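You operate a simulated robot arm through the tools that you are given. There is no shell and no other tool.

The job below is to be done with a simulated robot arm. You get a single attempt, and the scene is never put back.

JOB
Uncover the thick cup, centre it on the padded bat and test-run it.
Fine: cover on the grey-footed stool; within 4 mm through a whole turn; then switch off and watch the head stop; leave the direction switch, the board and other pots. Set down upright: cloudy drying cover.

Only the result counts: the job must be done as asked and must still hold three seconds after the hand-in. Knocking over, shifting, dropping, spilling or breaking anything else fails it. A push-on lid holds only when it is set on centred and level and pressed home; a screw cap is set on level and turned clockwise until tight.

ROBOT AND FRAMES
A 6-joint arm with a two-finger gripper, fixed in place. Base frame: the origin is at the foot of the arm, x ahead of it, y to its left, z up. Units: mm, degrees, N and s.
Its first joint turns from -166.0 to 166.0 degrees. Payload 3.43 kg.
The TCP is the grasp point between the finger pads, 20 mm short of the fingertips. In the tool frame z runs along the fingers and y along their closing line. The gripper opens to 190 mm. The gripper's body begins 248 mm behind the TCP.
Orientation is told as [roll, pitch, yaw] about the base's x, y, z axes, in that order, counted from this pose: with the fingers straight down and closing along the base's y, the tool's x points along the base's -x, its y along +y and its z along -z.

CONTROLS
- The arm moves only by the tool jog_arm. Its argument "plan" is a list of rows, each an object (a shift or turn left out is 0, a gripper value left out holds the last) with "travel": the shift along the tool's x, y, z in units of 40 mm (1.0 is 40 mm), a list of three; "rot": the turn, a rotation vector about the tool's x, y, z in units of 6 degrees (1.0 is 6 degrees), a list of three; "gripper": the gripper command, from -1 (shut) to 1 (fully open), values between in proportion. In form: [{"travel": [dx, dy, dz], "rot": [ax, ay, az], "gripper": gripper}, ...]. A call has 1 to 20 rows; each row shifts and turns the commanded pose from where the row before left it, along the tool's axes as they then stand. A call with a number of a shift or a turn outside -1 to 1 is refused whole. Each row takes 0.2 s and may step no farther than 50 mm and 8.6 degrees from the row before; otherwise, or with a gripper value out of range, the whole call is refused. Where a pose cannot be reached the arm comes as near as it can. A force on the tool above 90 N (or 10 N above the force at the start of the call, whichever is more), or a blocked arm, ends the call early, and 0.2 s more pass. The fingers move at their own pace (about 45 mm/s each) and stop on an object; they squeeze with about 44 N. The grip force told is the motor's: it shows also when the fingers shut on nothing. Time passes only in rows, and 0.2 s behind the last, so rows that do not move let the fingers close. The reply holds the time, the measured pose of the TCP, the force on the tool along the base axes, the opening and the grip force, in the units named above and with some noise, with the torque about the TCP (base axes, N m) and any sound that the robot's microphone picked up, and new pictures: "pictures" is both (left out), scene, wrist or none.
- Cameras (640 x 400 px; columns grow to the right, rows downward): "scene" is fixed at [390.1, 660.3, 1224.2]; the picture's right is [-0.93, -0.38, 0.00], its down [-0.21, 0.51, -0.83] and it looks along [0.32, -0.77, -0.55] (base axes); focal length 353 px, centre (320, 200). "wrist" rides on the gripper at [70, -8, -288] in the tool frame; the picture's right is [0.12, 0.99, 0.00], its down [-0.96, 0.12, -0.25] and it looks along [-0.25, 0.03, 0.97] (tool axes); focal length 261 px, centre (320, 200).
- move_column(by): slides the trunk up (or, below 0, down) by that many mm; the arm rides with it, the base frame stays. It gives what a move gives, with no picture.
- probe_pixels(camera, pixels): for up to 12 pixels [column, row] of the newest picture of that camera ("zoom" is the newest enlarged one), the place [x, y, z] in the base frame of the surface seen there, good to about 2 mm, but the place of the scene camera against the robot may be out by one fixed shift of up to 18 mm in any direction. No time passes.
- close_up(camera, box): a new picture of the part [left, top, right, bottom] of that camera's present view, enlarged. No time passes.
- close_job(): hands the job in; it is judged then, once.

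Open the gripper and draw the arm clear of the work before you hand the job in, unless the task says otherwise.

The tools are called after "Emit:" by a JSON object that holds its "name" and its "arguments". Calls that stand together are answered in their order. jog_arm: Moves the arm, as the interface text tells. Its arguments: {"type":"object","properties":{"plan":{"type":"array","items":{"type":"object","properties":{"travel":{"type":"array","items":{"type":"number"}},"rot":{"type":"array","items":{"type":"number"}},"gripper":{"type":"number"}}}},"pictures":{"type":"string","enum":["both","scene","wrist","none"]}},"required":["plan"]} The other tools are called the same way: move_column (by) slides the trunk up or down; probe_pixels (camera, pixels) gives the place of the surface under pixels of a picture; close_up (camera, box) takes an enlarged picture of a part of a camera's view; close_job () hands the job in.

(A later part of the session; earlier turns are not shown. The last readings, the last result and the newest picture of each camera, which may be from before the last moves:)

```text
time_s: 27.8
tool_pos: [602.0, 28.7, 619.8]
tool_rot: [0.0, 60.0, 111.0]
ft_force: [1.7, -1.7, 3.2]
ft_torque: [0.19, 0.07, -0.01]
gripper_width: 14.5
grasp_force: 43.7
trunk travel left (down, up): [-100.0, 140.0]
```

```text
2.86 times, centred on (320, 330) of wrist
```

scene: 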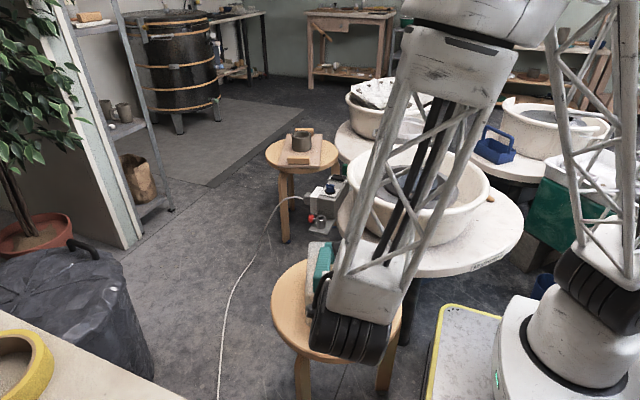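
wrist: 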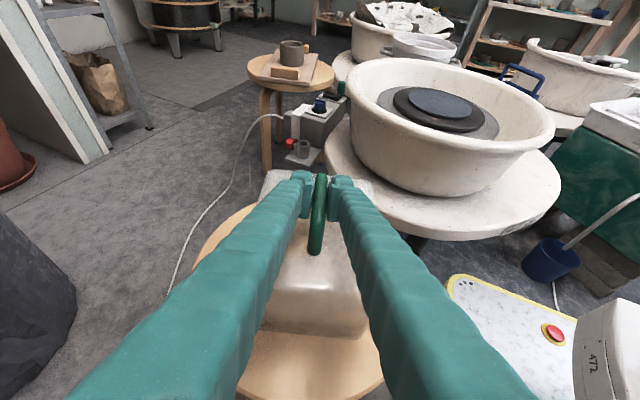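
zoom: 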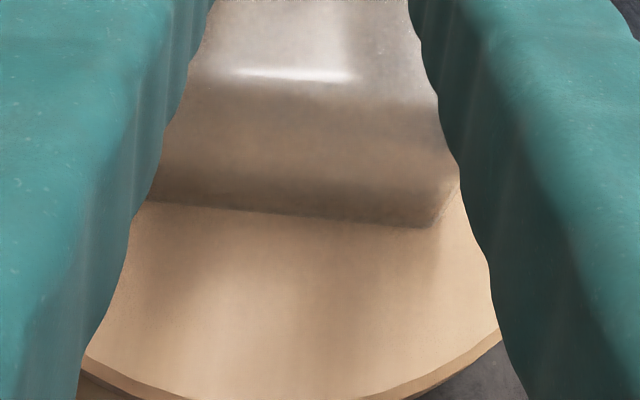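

Contact with the seat (force now +3.2 N). I open the fingers to about 60 mm and rise straight up.

Emit:
{"name": "jog_arm", "arguments": {"plan": [{"gripper": -0.37}, {}, {}, {}, {"travel": [0.217, 0, -0.125]}, {"travel": [0.433, 0, -0.25]}, {"travel": [0.433, 0, -0.25]}, {"travel": [0.433, 0, -0.25]}, {"travel": [0.433, 0, -0.25]}, {}]}}

Emit:
{"name": "close_up", "arguments": {"camera": "wrist", "box": [180, 180, 440, 400]}}

```text
time_s: 30.0
tool_pos: [606.6, 27.8, 709.0]
tool_rot: [0.1, 60.1, 111.0]
ft_force: [-0.3, 0.7, 0.0]
ft_torque: [-0.03, 0.01, -0.01]
gripper_width: 59.7
grasp_force: 0.1
trunk travel left (down, up): [-100.0, 140.0]
```

scene: 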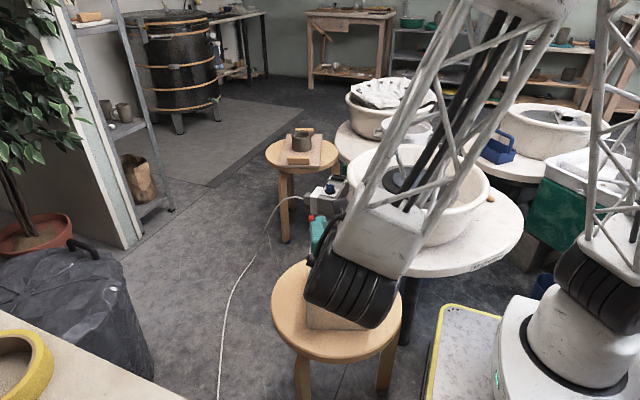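
wrist: 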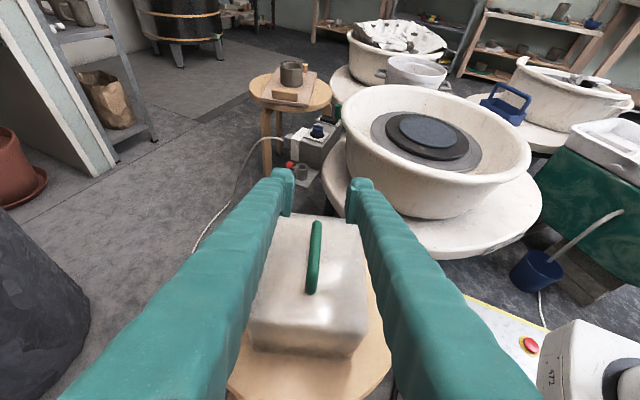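

```text
1.82 times, centred on (310, 290) of wrist
```

zoom: 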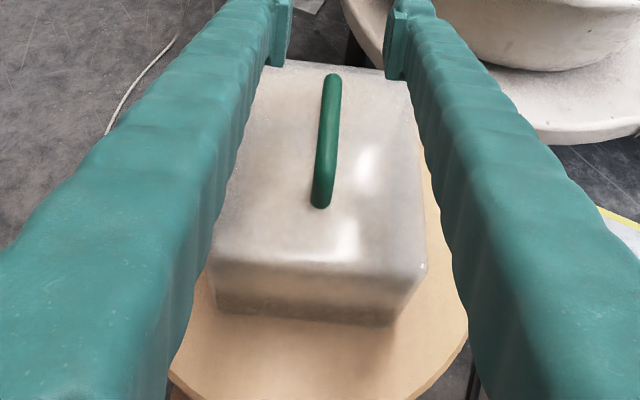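

The cover stands upright, fully on the seat. Before going on I want to verify the foot colour of the third stool behind the robot, so I rise and turn the tool about the vertical in free air.

Emit:
{"name": "jog_arm", "arguments": {"plan": [{"travel": [0.823, 0, -0.475]}, {"travel": [0.823, 0, -0.475]}, {"travel": [0.823, 0, -0.475]}, {"travel": [0.823, 0, -0.475]}, {"travel": [0.823, 0, -0.475]}, {"rot": [-0.866, 0, 0.5]}, {"rot": [-0.866, 0, 0.5]}, {"rot": [-0.866, 0, 0.5]}, {"rot": [-0.866, 0, 0.5]}, {"rot": [-0.866, 0, 0.5]}, {"rot": [-0.866, 0, 0.5]}, {"rot": [-0.866, 0, 0.5]}]}}

```text
time_s: 32.6
tool_pos: [602.3, 29.2, 899.1]
tool_rot: [0.0, 60.1, 68.9]
ft_force: [-0.5, 0.7, 1.0]
ft_torque: [0.04, -0.1, 0.07]
gripper_width: 60.1
grasp_force: 0.1
trunk travel left (down, up): [-100.0, 140.0]
```

scene: 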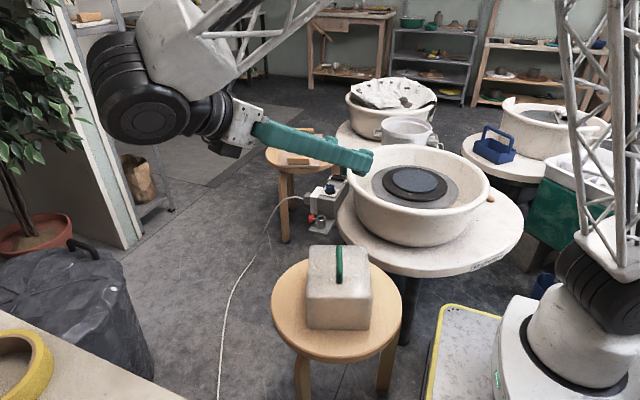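
wrist: 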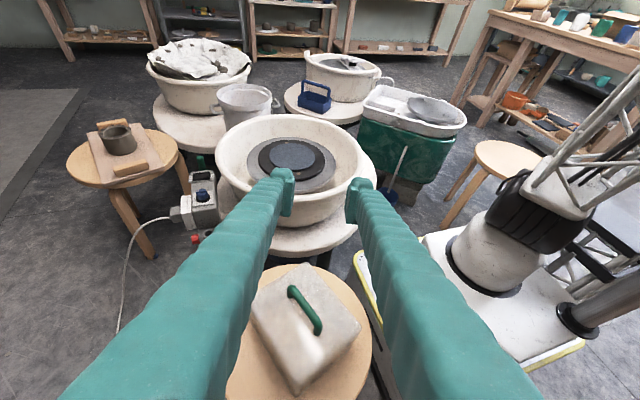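

The cover stands centred on the near stool (scene (340,285)), and the third stool is visible in the wrist view at (500,165). I enlarge its feet.

Emit:
{"name": "close_up", "arguments": {"camera": "wrist", "box": [425, 130, 560, 240]}}

Emit:
{"name": "close_up", "arguments": {"camera": "wrist", "box": [425, 190, 465, 240]}}

Emit:
{"name": "close_up", "arguments": {"camera": "wrist", "box": [60, 160, 220, 270]}}

```text
3.64 times, centred on (492, 185) of wrist
```

zoom: 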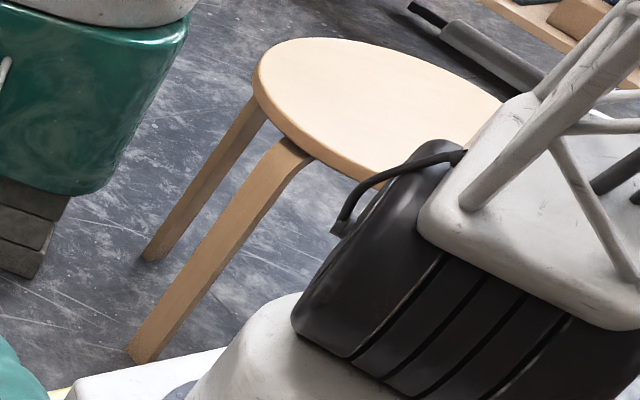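

```text
8.00 times, centred on (445, 215) of wrist
```

zoom: 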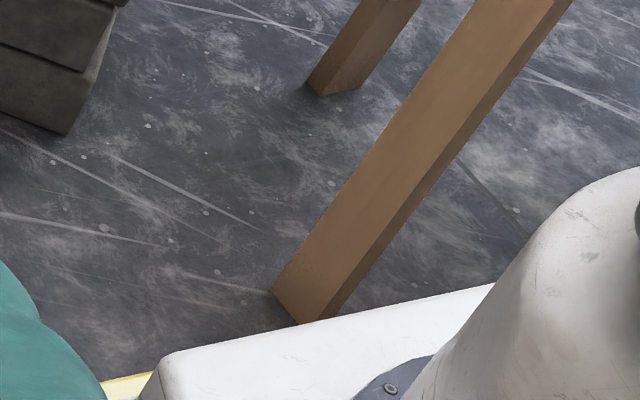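

```text
3.64 times, centred on (140, 215) of wrist
```

zoom: 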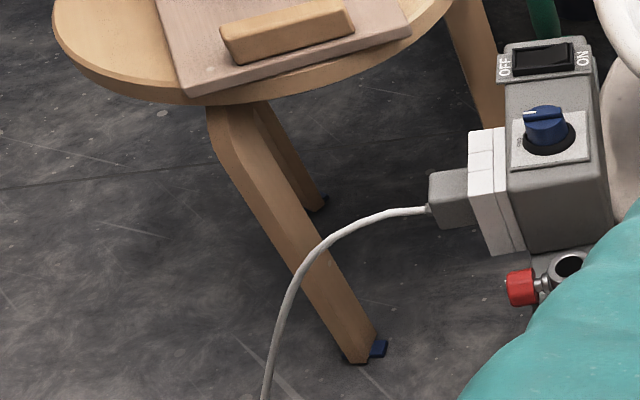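

The third stool has plain legs without pads, so the near one with grey pads is right. Now I look at the cup closely in the wrist and scene views.

Emit:
{"name": "close_up", "arguments": {"camera": "wrist", "box": [80, 105, 160, 175]}}

Emit:
{"name": "close_up", "arguments": {"camera": "scene", "box": [270, 115, 334, 175]}}

Emit:
{"name": "probe_pixels", "arguments": {"camera": "zoom", "pixels": [[275, 130], [280, 150], [320, 150], [360, 150], [370, 135], [320, 115], [320, 90], [285, 205], [320, 220], [360, 205], [320, 180], [345, 100]]}}

```text
5.71 times, centred on (120, 140) of wrist
```

zoom: 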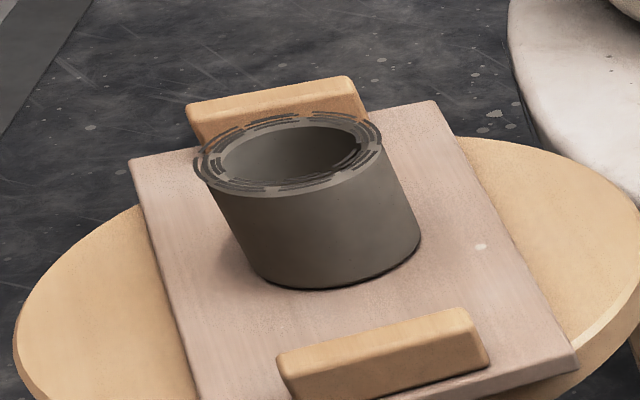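

```text
6.67 times, centred on (302, 145) of scene
```

zoom: 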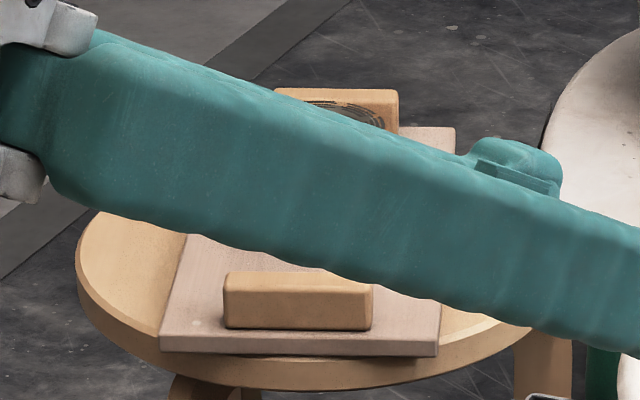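

```text
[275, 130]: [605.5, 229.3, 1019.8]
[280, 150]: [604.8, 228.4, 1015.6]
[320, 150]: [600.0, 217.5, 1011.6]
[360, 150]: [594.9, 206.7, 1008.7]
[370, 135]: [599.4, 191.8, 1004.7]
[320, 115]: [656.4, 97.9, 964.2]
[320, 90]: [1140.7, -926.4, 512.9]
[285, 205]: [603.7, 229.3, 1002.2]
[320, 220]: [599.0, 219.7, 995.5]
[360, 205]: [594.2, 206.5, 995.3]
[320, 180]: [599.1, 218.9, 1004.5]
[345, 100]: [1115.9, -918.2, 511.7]
```

The scene view is blocked by the gripper; I probe the cup through the wrist zoom instead.

Emit:
{"name": "close_up", "arguments": {"camera": "wrist", "box": [80, 105, 160, 175]}}

Emit:
{"name": "probe_pixels", "arguments": {"camera": "zoom", "pixels": [[200, 165], [375, 130], [285, 120], [295, 190], [290, 150], [215, 200], [300, 230], [405, 190], [250, 260], [320, 285], [410, 250], [340, 175]]}}

```text
5.71 times, centred on (120, 140) of wrist
```

zoom: 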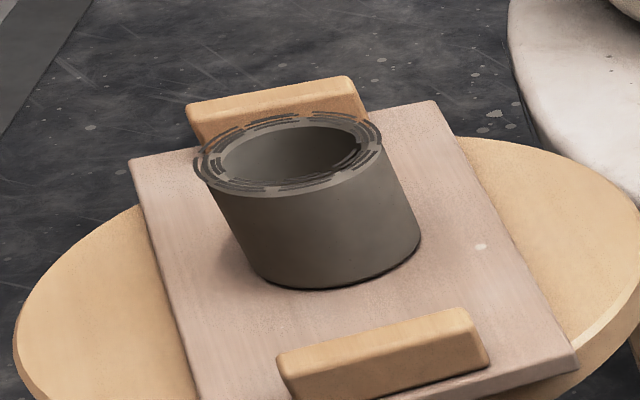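

```text
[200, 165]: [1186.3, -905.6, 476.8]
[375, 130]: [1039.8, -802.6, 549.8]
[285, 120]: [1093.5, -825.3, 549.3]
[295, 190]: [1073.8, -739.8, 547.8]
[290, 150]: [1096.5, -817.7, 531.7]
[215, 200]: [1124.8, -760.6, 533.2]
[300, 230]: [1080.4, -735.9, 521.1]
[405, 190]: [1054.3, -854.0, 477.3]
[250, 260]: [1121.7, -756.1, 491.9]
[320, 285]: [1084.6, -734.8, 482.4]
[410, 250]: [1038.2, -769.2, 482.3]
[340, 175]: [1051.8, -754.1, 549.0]
```

The cup is about 92 mm across (centre ≈(1083,-781)), rim at z 549, board top 477. I turn the yaw back to 111° and fly back towards it with the fingers opened to ~130 mm.

Emit:
{"name": "jog_arm", "arguments": {"plan": [{"rot": [0.866, 0, -0.5], "gripper": 0.37}, {"rot": [0.866, 0, -0.5]}, {"rot": [0.866, 0, -0.5]}, {"rot": [0.866, 0, -0.5]}, {"rot": [0.866, 0, -0.5]}, {"rot": [0.866, 0, -0.5]}, {"rot": [0.866, 0, -0.5]}, {"travel": [0.304, -0.1654, 0.9414]}, {"travel": [0.304, -0.1654, 0.9414]}, {"travel": [0.304, -0.1654, 0.9414]}, {"travel": [0.304, -0.1654, 0.9414]}, {"travel": [0.304, -0.1654, 0.9414]}, {"travel": [0.304, -0.1654, 0.9414]}, {"travel": [0.304, -0.1654, 0.9414]}, {"travel": [0.304, -0.1654, 0.9414]}, {"travel": [0.304, -0.1654, 0.9414]}, {"travel": [0.304, -0.1654, 0.9414]}, {"travel": [0.304, -0.1654, 0.9414]}, {"travel": [0.304, -0.1654, 0.9414]}]}}

```text
time_s: 36.6
tool_pos: [842.1, -375.9, 797.3]
tool_rot: [0.0, 60.0, 111.0]
ft_force: [-0.1, -0.1, 0.5]
ft_torque: [0.05, 0.0, 0.04]
gripper_width: 130.1
grasp_force: 0.1
trunk travel left (down, up): [-100.0, 140.0]
```

scene: 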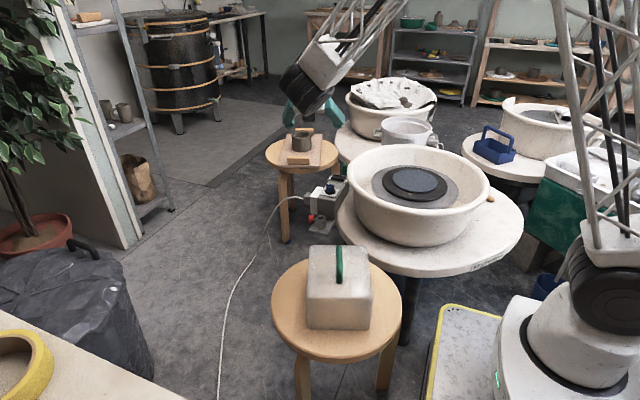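
wrist: 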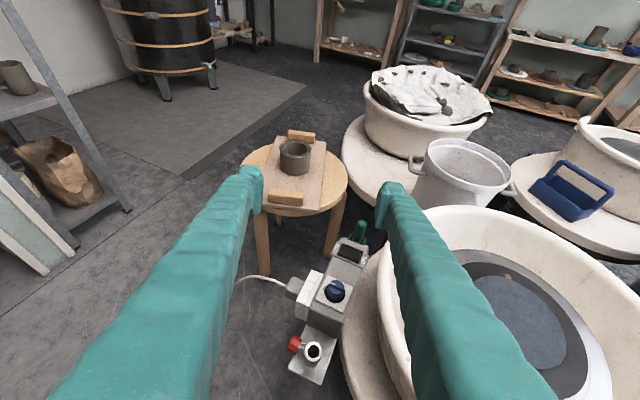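

At (842,-376,797) the control box is well in view at (340,290). I enlarge it and probe the rocker, lever and knob.

Emit:
{"name": "close_up", "arguments": {"camera": "wrist", "box": [290, 215, 400, 325]}}

Emit:
{"name": "probe_pixels", "arguments": {"camera": "zoom", "pixels": [[320, 100], [350, 110], [295, 95], [380, 90], [395, 30], [390, 60], [285, 260], [330, 150], [250, 180]]}}

```text
3.64 times, centred on (345, 270) of wrist
```

zoom: 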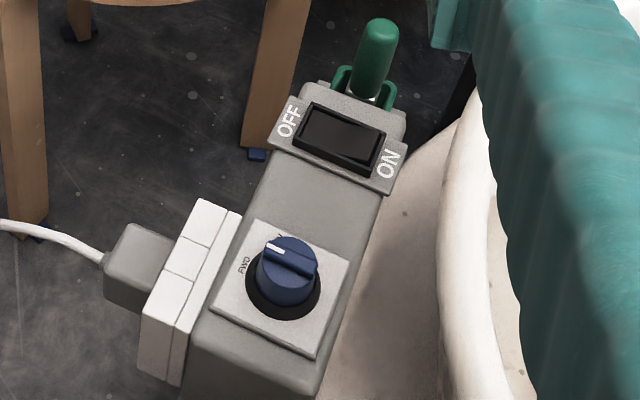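

```text
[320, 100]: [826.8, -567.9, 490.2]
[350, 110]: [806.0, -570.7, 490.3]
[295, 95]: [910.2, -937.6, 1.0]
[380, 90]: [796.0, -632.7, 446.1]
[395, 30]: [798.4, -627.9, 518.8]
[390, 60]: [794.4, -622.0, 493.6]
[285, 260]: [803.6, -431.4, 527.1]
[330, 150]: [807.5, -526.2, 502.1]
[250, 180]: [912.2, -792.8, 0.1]
```

Rocker is around (806,-545,500), lever at (796,-627), knob at (803,-431). I continue to the point above the cup.

Emit:
{"name": "jog_arm", "arguments": {"plan": [{"travel": [0.304, -0.1654, 0.9414]}, {"travel": [0.304, -0.1654, 0.9414]}, {"travel": [0.304, -0.1654, 0.9414]}, {"travel": [0.304, -0.1654, 0.9414]}, {"travel": [0.304, -0.1654, 0.9414]}, {"travel": [0.304, -0.1654, 0.9414]}, {"travel": [0.304, -0.1654, 0.9414]}, {"travel": [0.304, -0.1654, 0.9414]}, {"travel": [0.304, -0.1654, 0.9414]}, {"travel": [0.304, -0.1654, 0.9414]}, {"travel": [0.304, -0.1654, 0.9414]}, {"travel": [0.304, -0.1654, 0.9414]}, {}, {}]}}

Emit:
{"name": "close_up", "arguments": {"camera": "wrist", "box": [230, 160, 400, 330]}}

```text
time_s: 39.6
tool_pos: [1083.6, -781.2, 699.3]
tool_rot: [0.1, 60.0, 111.0]
ft_force: [-0.1, 0.0, 0.2]
ft_torque: [0.01, -0.03, -0.01]
gripper_width: 130.2
grasp_force: 0.2
trunk travel left (down, up): [-100.0, 140.0]
```

scene: 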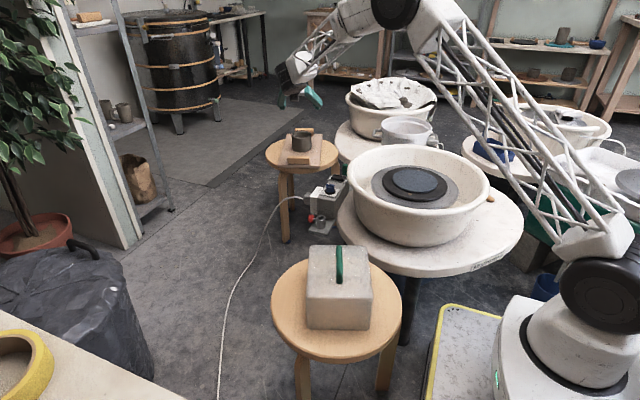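
wrist: 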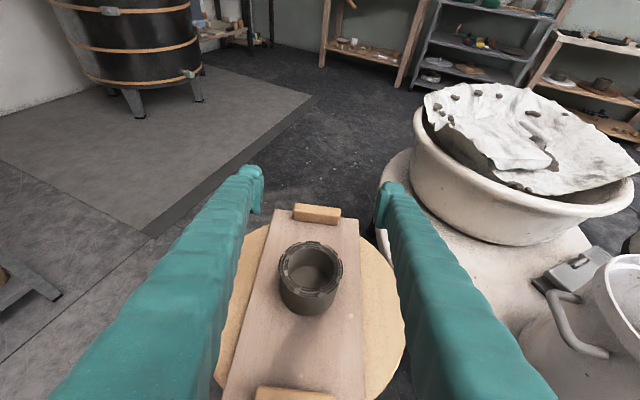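

```text
2.35 times, centred on (315, 245) of wrist
```

zoom: 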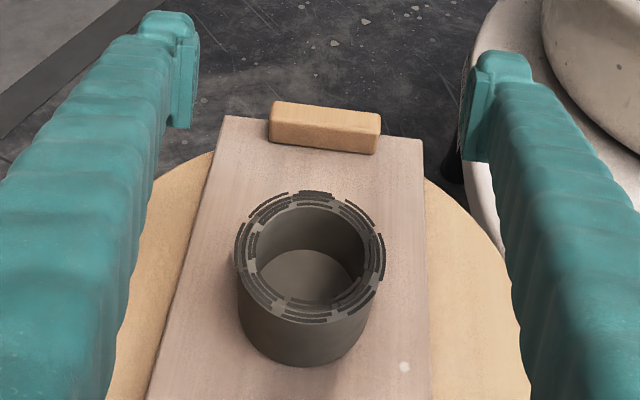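

The cup is nicely between the fingers at (312,275). I enlarge it and probe the rim and base for the exact centre and diameter.

Emit:
{"name": "close_up", "arguments": {"camera": "wrist", "box": [265, 230, 361, 326]}}

Emit:
{"name": "probe_pixels", "arguments": {"camera": "zoom", "pixels": [[200, 150], [400, 170], [310, 70], [285, 240], [230, 90], [390, 110], [190, 190], [395, 215], [310, 240], [345, 235], [215, 230], [240, 100]]}}

Emit:
{"name": "probe_pixels", "arguments": {"camera": "zoom", "pixels": [[200, 290], [230, 325], [260, 345], [300, 355], [340, 345], [370, 310], [215, 310], [280, 352], [320, 352], [360, 325], [300, 300], [300, 180]]}}

```text
4.17 times, centred on (313, 278) of wrist
```

zoom: 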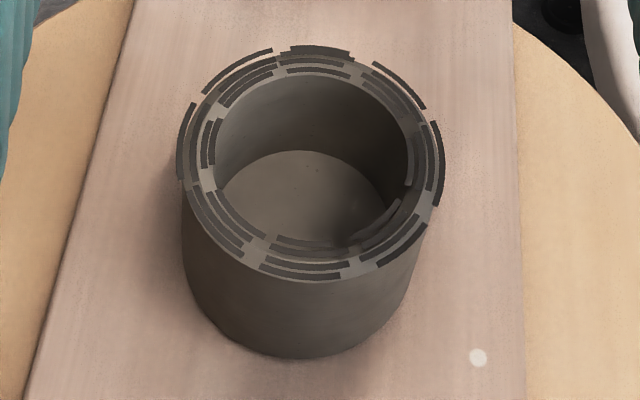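

```text
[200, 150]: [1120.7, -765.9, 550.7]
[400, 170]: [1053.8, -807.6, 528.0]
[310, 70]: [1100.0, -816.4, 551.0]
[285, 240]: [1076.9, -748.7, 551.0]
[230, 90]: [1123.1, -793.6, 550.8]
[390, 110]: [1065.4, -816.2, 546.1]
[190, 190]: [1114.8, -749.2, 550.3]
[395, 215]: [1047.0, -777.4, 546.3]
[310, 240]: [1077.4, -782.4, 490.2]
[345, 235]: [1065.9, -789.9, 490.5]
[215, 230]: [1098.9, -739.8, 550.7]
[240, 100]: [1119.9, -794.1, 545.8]
```

```text
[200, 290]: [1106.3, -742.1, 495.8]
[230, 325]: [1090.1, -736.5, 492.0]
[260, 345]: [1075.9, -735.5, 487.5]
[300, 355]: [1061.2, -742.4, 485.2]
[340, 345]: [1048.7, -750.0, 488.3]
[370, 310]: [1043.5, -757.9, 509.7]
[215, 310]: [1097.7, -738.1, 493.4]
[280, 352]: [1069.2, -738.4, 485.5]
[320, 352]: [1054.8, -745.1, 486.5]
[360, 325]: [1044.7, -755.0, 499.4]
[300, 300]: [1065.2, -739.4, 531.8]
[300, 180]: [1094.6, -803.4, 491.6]
```

Fit gives the cup centre (1082,-781), radius ≈45, inside floor at 490, rim at 551. I descend with the fingers straddling it, first to z≈553.

Emit:
{"name": "jog_arm", "arguments": {"plan": [{"travel": [-0.792, 0.03, 0.4575]}, {"travel": [-0.792, 0, 0.4575]}, {"travel": [-0.792, 0, 0.4575]}, {"travel": [-0.792, 0, 0.4575]}, {}, {}]}}

Emit:
{"name": "close_up", "arguments": {"camera": "wrist", "box": [220, 140, 410, 260]}}

Emit:
{"name": "close_up", "arguments": {"camera": "scene", "box": [255, 90, 345, 180]}}

```text
time_s: 41.0
tool_pos: [1082.9, -783.0, 551.9]
tool_rot: [0.0, 60.0, 110.9]
ft_force: [-0.1, 0.3, 0.4]
ft_torque: [0.03, 0.01, 0.0]
gripper_width: 130.2
grasp_force: 0.1
trunk travel left (down, up): [-100.0, 140.0]
```

scene: 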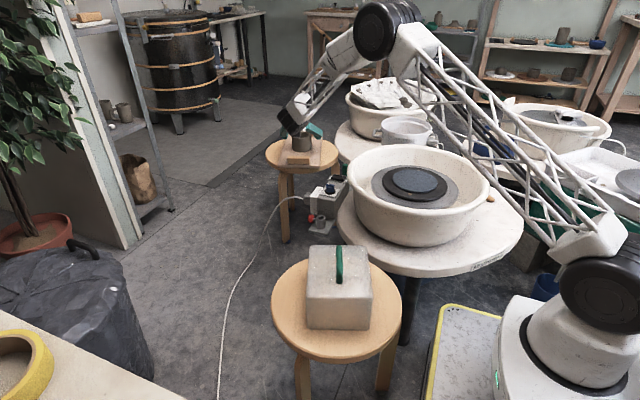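
wrist: 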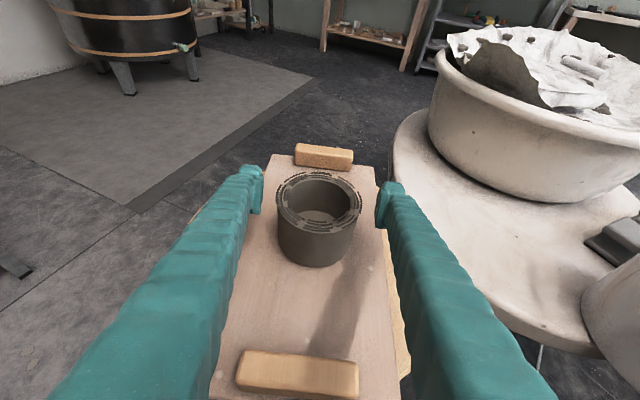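

```text
3.33 times, centred on (315, 200) of wrist
```

zoom: 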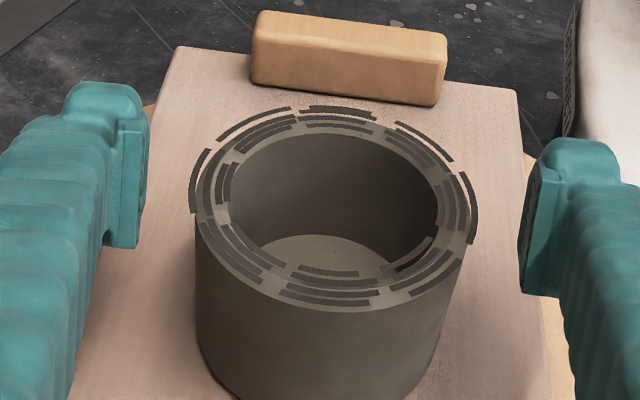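

```text
4.44 times, centred on (300, 135) of scene
```

zoom: 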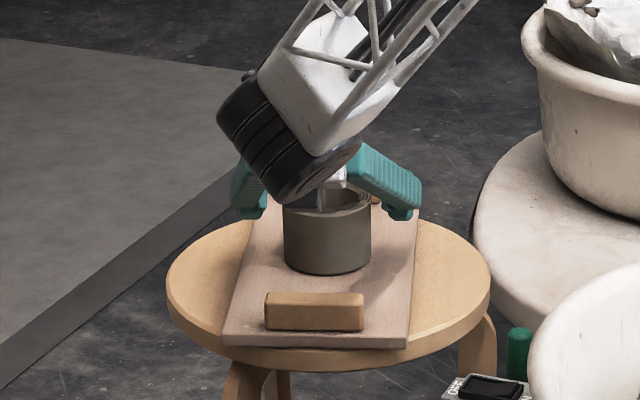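

Fingers straddle the cup evenly (130 mm open). I descend the last 36 mm to z≈516 and check.

Emit:
{"name": "jog_arm", "arguments": {"plan": [{"travel": [-0.39, 0, 0.225]}, {"travel": [-0.385, 0, 0.222]}, {}, {}], "pictures": "wrist"}}

Emit:
{"name": "close_up", "arguments": {"camera": "scene", "box": [255, 90, 345, 180]}}

```text
time_s: 42.0
tool_pos: [1084.1, -782.5, 517.0]
tool_rot: [-0.1, 60.1, 111.0]
ft_force: [-0.6, -0.8, 0.2]
ft_torque: [0.0, 0.01, 0.0]
gripper_width: 129.9
grasp_force: 0.1
trunk travel left (down, up): [-100.0, 140.0]
```

wrist: 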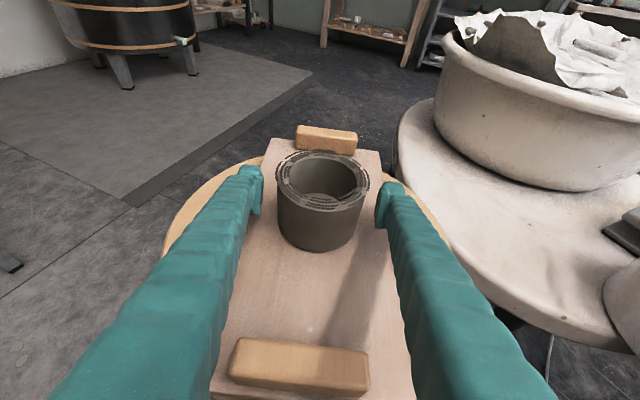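

```text
4.44 times, centred on (300, 135) of scene
```

zoom: 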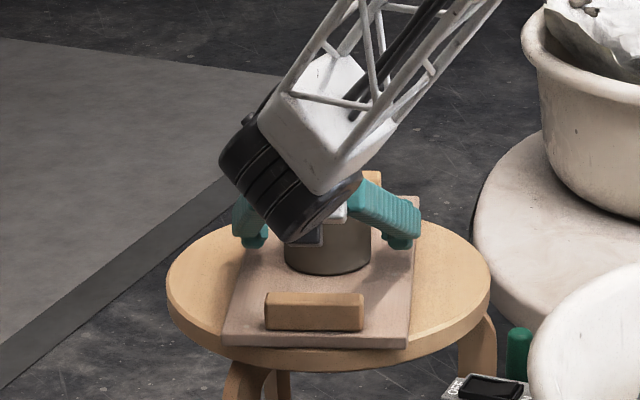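

Rim centre projects at column ≈323 where 322.5 is expected for a centred grip, so the alignment is within 1 mm. I close on the cup.

Emit:
{"name": "jog_arm", "arguments": {"plan": [{"gripper": -1}, {}, {}, {}, {}, {}], "pictures": "wrist"}}

```text
time_s: 43.4
tool_pos: [1082.5, -783.6, 516.8]
tool_rot: [0.0, 60.1, 111.0]
ft_force: [-0.1, -0.1, 0.9]
ft_torque: [-0.03, 0.04, 0.04]
gripper_width: 96.3
grasp_force: 43.9
trunk travel left (down, up): [-100.0, 140.0]
```

wrist: 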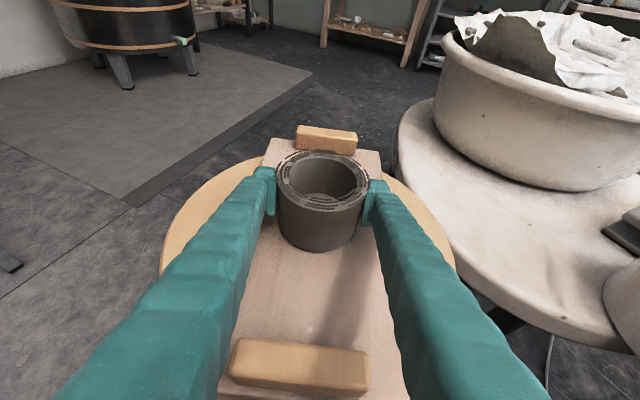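

Gripped at 96 mm and 44 N. I lift 10 mm and check the weight and tilt.

Emit:
{"name": "jog_arm", "arguments": {"plan": [{"travel": [0.108, 0, -0.0625]}, {"travel": [0.108, 0, -0.0625]}, {}, {}], "pictures": "none"}}

Emit:
{"name": "close_up", "arguments": {"camera": "scene", "box": [255, 90, 345, 180]}}

Emit:
{"name": "close_up", "arguments": {"camera": "wrist", "box": [240, 130, 400, 280]}}

```text
time_s: 44.4
tool_pos: [1084.8, -784.4, 528.1]
tool_rot: [0.0, 60.0, 111.1]
ft_force: [0.1, 0.4, -2.9]
ft_torque: [0.0, -0.02, 0.02]
gripper_width: 96.4
grasp_force: 44.0
trunk travel left (down, up): [-100.0, 140.0]
```

```text
4.44 times, centred on (300, 135) of scene
```

zoom: 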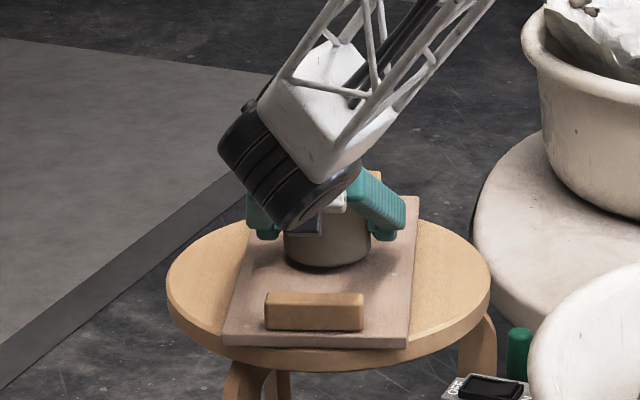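

```text
2.67 times, centred on (320, 205) of wrist
```

zoom: 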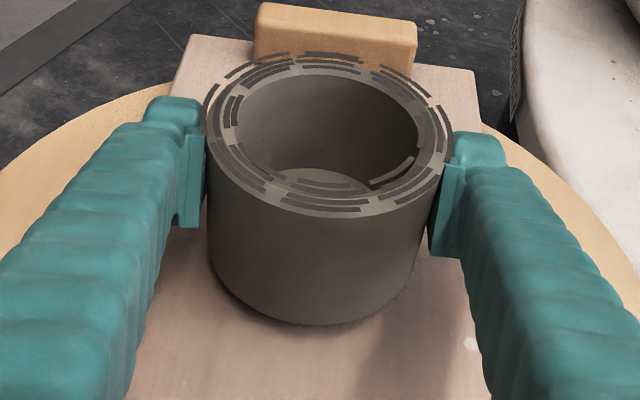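

The cup is lifted upright (~3 N). I raise it straight up by about 230 mm.

Emit:
{"name": "jog_arm", "arguments": {"plan": [{"travel": [0.3, 0, -0.173]}, {"travel": [0.63, 0, -0.364]}, {"travel": [0.63, 0, -0.364]}, {"travel": [0.63, 0, -0.364]}, {"travel": [0.63, 0, -0.364]}, {"travel": [0.63, 0, -0.364]}, {"travel": [0.63, 0, -0.364]}, {"travel": [0.63, 0, -0.364]}, {"travel": [0.3, 0, -0.173]}, {}]}}

Emit:
{"name": "close_up", "arguments": {"camera": "scene", "box": [255, 90, 345, 180]}}

```text
time_s: 46.6
tool_pos: [1082.9, -782.8, 758.9]
tool_rot: [0.1, 60.0, 111.0]
ft_force: [0.8, 0.8, -4.0]
ft_torque: [0.02, 0.0, 0.01]
gripper_width: 96.3
grasp_force: 43.9
trunk travel left (down, up): [-100.0, 140.0]
```

scene: 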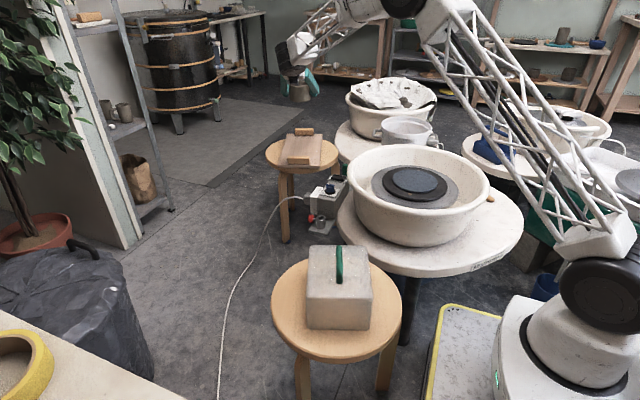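
wrist: 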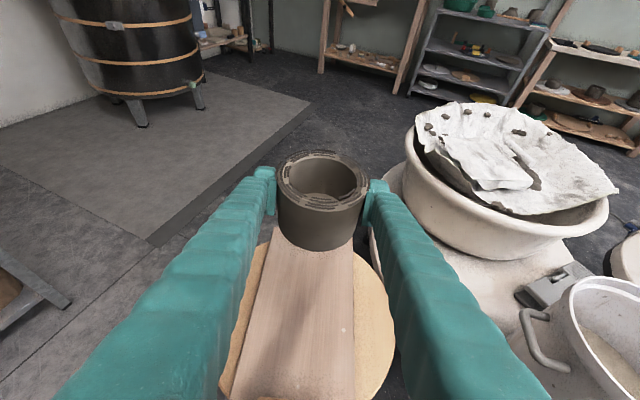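

```text
4.44 times, centred on (300, 135) of scene
```

zoom: 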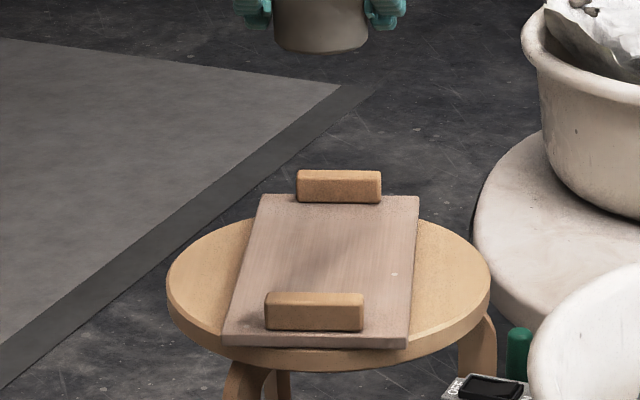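

The board is undisturbed and the cup hangs upright. I measure the cup's position relative to the TCP from the wrist view.

Emit:
{"name": "close_up", "arguments": {"camera": "wrist", "box": [262, 140, 384, 260]}}

Emit:
{"name": "probe_pixels", "arguments": {"camera": "zoom", "pixels": [[220, 300], [240, 330], [270, 350], [310, 360], [350, 350], [380, 330], [405, 300], [220, 260], [400, 260], [310, 320], [260, 310], [360, 310]]}}

```text
3.33 times, centred on (323, 200) of wrist
```

zoom: 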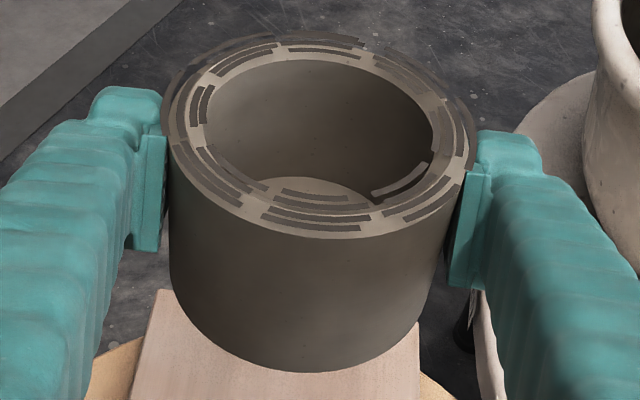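

```text
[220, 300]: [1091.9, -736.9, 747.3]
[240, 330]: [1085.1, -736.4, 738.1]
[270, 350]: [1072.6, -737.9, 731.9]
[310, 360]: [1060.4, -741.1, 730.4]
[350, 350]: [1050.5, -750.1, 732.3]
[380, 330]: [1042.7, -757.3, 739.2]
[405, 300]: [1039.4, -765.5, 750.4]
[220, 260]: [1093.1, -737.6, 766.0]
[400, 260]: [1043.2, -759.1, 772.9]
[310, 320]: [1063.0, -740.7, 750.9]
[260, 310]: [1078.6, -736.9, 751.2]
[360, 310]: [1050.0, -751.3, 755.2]
```

Cup centre coincides with the TCP within about 1 mm. I carry it half way towards the wheel at this height, then swing the yaw by -42° so the wrist stays in reach.

Emit:
{"name": "jog_arm", "arguments": {"plan": [{"travel": [-0.187, 0.343, -0.323]}, {"travel": [-0.3734, 0.686, -0.6467]}, {"travel": [-0.3734, 0.686, -0.6467]}, {"travel": [-0.3734, 0.686, -0.6467]}, {"travel": [-0.3734, 0.686, -0.6467]}, {"travel": [-0.3734, 0.686, -0.6467]}, {"travel": [-0.3734, 0.686, -0.6467]}, {"travel": [-0.3734, 0.686, -0.6467]}, {"travel": [-0.187, 0.343, -0.323]}, {"rot": [-0.866, 0, 0.5]}, {"rot": [-0.866, 0, 0.5]}, {"rot": [-0.866, 0, 0.5]}, {"rot": [-0.866, 0, 0.5]}, {"rot": [-0.866, 0, 0.5]}, {"rot": [-0.866, 0, 0.5]}, {"rot": [-0.866, 0, 0.5]}, {}]}}

```text
time_s: 50.2
tool_pos: [793.0, -637.9, 759.8]
tool_rot: [0.1, 59.9, 69.0]
ft_force: [0.2, 0.9, -2.8]
ft_torque: [-0.07, -0.02, 0.0]
gripper_width: 95.9
grasp_force: 43.7
trunk travel left (down, up): [-100.0, 140.0]
```

scene: 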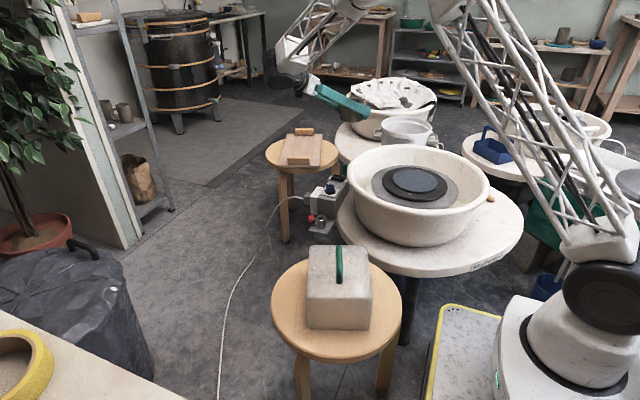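
wrist: 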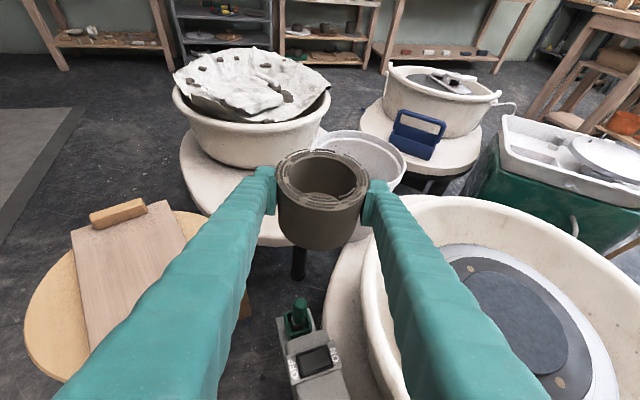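

The padded bat is in view at the right (pad centre near (510,320)). I enlarge it and probe the pad's and bat's edges to fix its centre.

Emit:
{"name": "close_up", "arguments": {"camera": "wrist", "box": [440, 240, 620, 400]}}

Emit:
{"name": "probe_pixels", "arguments": {"camera": "zoom", "pixels": [[120, 110], [200, 80], [280, 100], [380, 200], [410, 260], [400, 310], [300, 340], [200, 290], [120, 190], [100, 140], [260, 200], [330, 145]]}}

```text
2.50 times, centred on (530, 320) of wrist
```

zoom: 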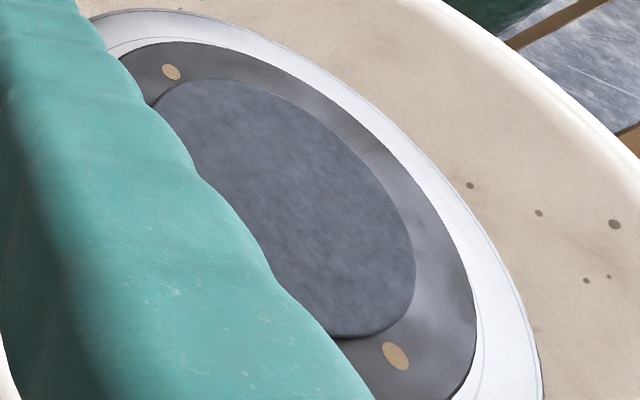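

```text
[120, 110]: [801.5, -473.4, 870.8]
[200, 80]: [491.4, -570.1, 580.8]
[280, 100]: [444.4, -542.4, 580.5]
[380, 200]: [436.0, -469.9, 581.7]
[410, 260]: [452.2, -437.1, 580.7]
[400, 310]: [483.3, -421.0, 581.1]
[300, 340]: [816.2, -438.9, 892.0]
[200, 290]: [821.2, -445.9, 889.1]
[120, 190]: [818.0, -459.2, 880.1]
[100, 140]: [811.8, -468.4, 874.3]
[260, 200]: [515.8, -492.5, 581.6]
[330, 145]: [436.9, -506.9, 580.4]
```

The pad top is at z≈581, centre ≈(500,-494.5). I carry the cup over the bat at this height (cup bottom ~720, rim 600).

Emit:
{"name": "jog_arm", "arguments": {"plan": [{"travel": [-0.02, 0.451, -0.035]}, {"travel": [-0.0403, 0.902, -0.0697]}, {"travel": [-0.0403, 0.902, -0.0697]}, {"travel": [-0.0403, 0.902, -0.0697]}, {"travel": [-0.0403, 0.902, -0.0697]}, {"travel": [-0.0403, 0.902, -0.0697]}, {"travel": [-0.0403, 0.902, -0.0697]}, {"travel": [-0.0403, 0.902, -0.0697]}, {"travel": [-0.0403, 0.902, -0.0697]}, {"travel": [-0.02, 0.451, -0.035]}, {}, {}]}}

```text
time_s: 52.8
tool_pos: [498.1, -493.7, 759.5]
tool_rot: [0.1, 59.9, 69.0]
ft_force: [-0.7, -0.4, -3.9]
ft_torque: [-0.02, -0.01, 0.01]
gripper_width: 96.1
grasp_force: 44.1
trunk travel left (down, up): [-100.0, 140.0]
```

scene: 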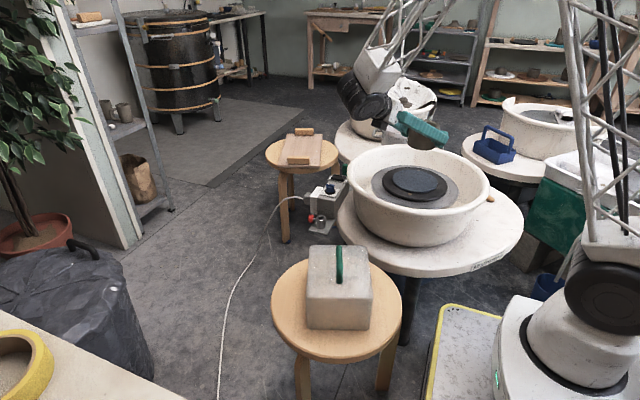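
wrist: 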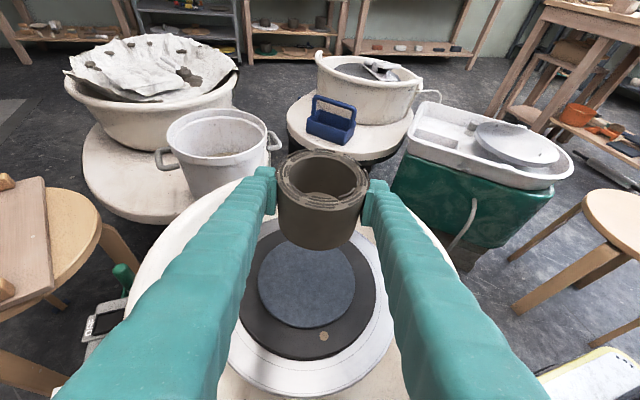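

Good view: cup held above and the pad's lower three quarters visible around (307,280). I enlarge and probe the pad's edge for its centre.

Emit:
{"name": "close_up", "arguments": {"camera": "wrist", "box": [230, 215, 400, 365]}}

Emit:
{"name": "probe_pixels", "arguments": {"camera": "zoom", "pixels": [[110, 160], [108, 195], [130, 245], [170, 275], [220, 287], [270, 280], [320, 255], [350, 215], [354, 180], [345, 150], [262, 310], [210, 200]]}}

Emit:
{"name": "probe_pixels", "arguments": {"camera": "zoom", "pixels": [[150, 350], [230, 368], [300, 360], [390, 290], [405, 200], [100, 320], [350, 340], [60, 270]]}}

```text
2.67 times, centred on (315, 290) of wrist
```

zoom: 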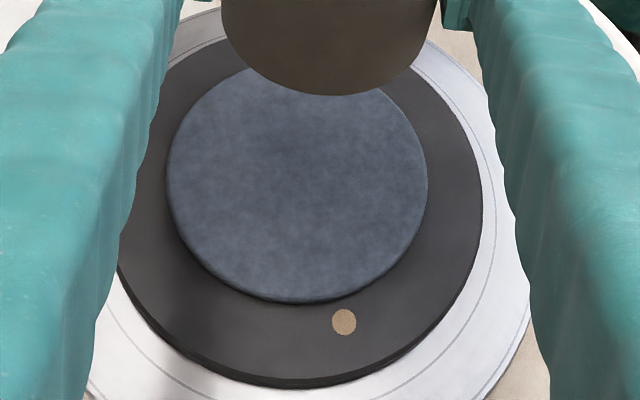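

```text
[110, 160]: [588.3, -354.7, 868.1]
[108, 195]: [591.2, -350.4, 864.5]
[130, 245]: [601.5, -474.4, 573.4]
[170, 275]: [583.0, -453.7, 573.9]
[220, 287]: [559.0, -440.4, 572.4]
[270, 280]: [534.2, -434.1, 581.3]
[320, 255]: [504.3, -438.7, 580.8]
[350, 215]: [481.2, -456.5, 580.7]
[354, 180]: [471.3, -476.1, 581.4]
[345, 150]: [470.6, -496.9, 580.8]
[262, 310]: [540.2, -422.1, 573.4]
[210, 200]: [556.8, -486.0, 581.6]
```

```text
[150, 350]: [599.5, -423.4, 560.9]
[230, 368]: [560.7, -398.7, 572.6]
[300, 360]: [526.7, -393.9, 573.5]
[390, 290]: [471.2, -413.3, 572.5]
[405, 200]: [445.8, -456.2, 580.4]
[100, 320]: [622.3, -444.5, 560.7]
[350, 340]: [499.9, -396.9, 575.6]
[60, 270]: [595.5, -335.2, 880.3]
```

I probe points just inside the pad's rim as seen in this zoom to fit its circle.

Emit:
{"name": "probe_pixels", "arguments": {"camera": "zoom", "pixels": [[170, 185], [425, 180], [290, 300], [183, 235], [413, 225], [215, 273], [375, 268], [178, 140], [415, 135], [245, 293], [340, 292], [200, 100]]}}

Emit:
{"name": "probe_pixels", "arguments": {"camera": "zoom", "pixels": [[395, 103], [172, 215], [423, 205], [192, 253], [395, 250], [265, 298], [315, 299], [172, 160], [424, 157], [218, 80]]}}

```text
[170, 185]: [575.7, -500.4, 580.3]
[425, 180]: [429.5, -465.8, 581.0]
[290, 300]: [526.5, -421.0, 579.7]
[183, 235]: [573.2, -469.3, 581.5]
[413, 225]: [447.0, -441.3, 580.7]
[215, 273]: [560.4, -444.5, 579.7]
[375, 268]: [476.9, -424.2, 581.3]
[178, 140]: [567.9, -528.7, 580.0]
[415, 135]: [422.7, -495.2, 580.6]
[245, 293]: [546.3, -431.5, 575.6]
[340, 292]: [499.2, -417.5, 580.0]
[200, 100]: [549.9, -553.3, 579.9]
```

```text
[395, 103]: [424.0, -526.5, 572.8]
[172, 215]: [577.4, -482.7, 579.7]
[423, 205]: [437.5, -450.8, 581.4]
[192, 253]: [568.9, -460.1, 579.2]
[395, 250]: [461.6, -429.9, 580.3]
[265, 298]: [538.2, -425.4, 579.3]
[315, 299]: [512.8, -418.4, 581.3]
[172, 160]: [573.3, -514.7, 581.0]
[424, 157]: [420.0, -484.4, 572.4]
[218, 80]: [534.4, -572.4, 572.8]
```

Fit gives the pad centre ≈(500.8,-494.0), radius ≈77, matching the pins' midpoint (501.6,-493.4). Now I re-measure the held cup in the same frame.

Emit:
{"name": "close_up", "arguments": {"camera": "wrist", "box": [262, 140, 384, 260]}}

Emit:
{"name": "probe_pixels", "arguments": {"camera": "zoom", "pixels": [[200, 300], [220, 300], [240, 330], [270, 350], [310, 355], [350, 350], [380, 330], [405, 300], [220, 260], [400, 260], [310, 320], [260, 310]]}}

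Emit:
{"name": "probe_pixels", "arguments": {"camera": "zoom", "pixels": [[360, 310], [190, 260], [425, 260], [200, 230], [420, 230], [250, 250], [370, 250], [310, 260], [330, 330], [290, 330], [415, 285], [190, 285]]}}

```text
3.33 times, centred on (323, 200) of wrist
```

zoom: 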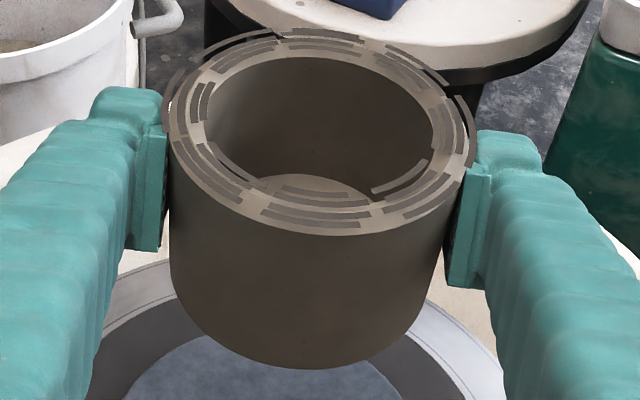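

```text
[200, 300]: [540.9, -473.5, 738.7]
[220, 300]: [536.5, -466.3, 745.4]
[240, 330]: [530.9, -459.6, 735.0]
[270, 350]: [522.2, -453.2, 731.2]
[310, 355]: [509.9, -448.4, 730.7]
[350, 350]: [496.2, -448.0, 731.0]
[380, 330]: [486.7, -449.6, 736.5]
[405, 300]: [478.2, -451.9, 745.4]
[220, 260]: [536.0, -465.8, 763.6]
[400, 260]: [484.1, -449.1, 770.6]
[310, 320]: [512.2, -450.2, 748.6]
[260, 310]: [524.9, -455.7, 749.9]
```

```text
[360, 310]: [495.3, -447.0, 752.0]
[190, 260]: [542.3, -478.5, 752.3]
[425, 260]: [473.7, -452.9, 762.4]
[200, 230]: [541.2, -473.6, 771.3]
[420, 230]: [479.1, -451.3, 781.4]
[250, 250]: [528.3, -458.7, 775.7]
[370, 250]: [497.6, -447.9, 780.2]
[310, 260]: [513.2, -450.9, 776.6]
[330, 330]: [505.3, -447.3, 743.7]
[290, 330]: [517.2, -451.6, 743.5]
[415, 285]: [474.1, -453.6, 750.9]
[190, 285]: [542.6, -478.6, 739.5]
```

The held cup's axis is at ≈(497.9,-494.8), so it needs (+3,+0.8) mm to the pad centre. I correct that and lower to about 8 mm above the pad.

Emit:
{"name": "jog_arm", "arguments": {"plan": [{"travel": [-0.023, -0.065, -0.04]}, {"travel": [-0.5, 0, 0.289]}, {"travel": [-0.704, 0, 0.406]}, {"travel": [-0.704, 0, 0.406]}, {"travel": [-0.5, 0, 0.289]}, {"travel": [-0.3, 0, 0.173]}, {}, {}, {}]}}

Emit:
{"name": "close_up", "arguments": {"camera": "wrist", "box": [230, 130, 400, 300]}}

Emit:
{"name": "close_up", "arguments": {"camera": "scene", "box": [340, 100, 500, 250]}}

```text
time_s: 54.8
tool_pos: [500.8, -494.0, 632.8]
tool_rot: [0.1, 60.0, 69.0]
ft_force: [0.5, 0.0, -3.4]
ft_torque: [0.01, 0.02, 0.01]
gripper_width: 95.9
grasp_force: 44.1
trunk travel left (down, up): [-100.0, 140.0]
```

scene: 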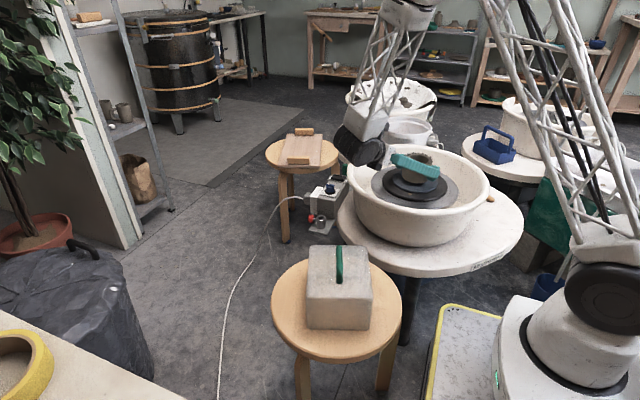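
wrist: 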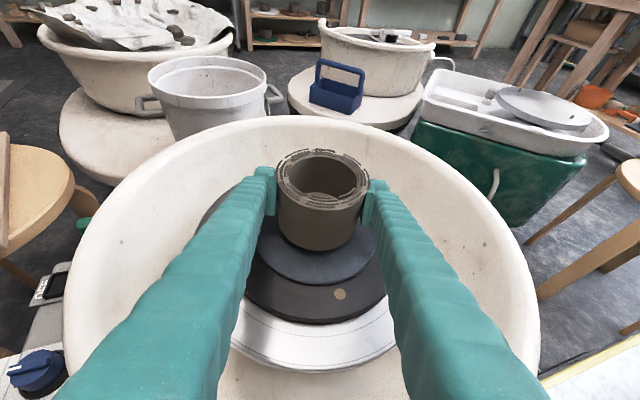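

```text
2.35 times, centred on (315, 215) of wrist
```

zoom: 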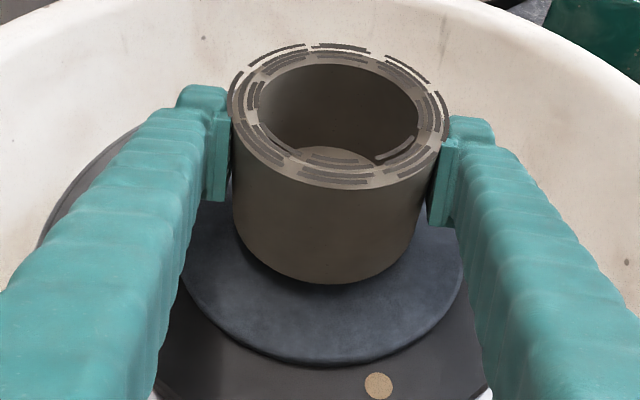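

```text
2.67 times, centred on (420, 175) of scene
```

zoom: 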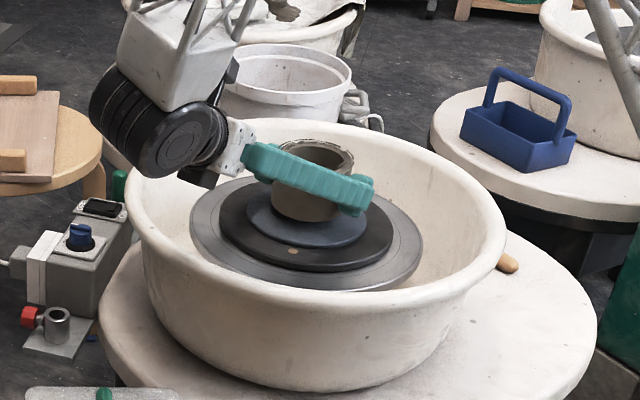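

About 12 mm gap remains; clearances to the rim look fine. I lower 8 mm, then in 2 mm steps watching the force.

Emit:
{"name": "jog_arm", "arguments": {"plan": [{"travel": [-0.0866, 0, 0.05]}, {"travel": [-0.0866, 0, 0.05]}, {}, {}], "pictures": "none"}}

Emit:
{"name": "jog_arm", "arguments": {"plan": [{"travel": [-0.0433, 0, 0.025]}, {}, {}], "pictures": "none"}}

```text
time_s: 55.8
tool_pos: [502.6, -493.6, 626.4]
tool_rot: [0.1, 60.0, 69.0]
ft_force: [0.1, 1.0, -3.3]
ft_torque: [-0.01, 0.01, 0.01]
gripper_width: 95.6
grasp_force: 44.0
trunk travel left (down, up): [-100.0, 140.0]
```

```text
time_s: 56.6
tool_pos: [502.5, -493.7, 623.4]
tool_rot: [0.1, 60.0, 69.0]
ft_force: [-0.2, 0.9, -3.9]
ft_torque: [0.02, 0.02, 0.02]
gripper_width: 95.8
grasp_force: 44.4
trunk travel left (down, up): [-100.0, 140.0]
```

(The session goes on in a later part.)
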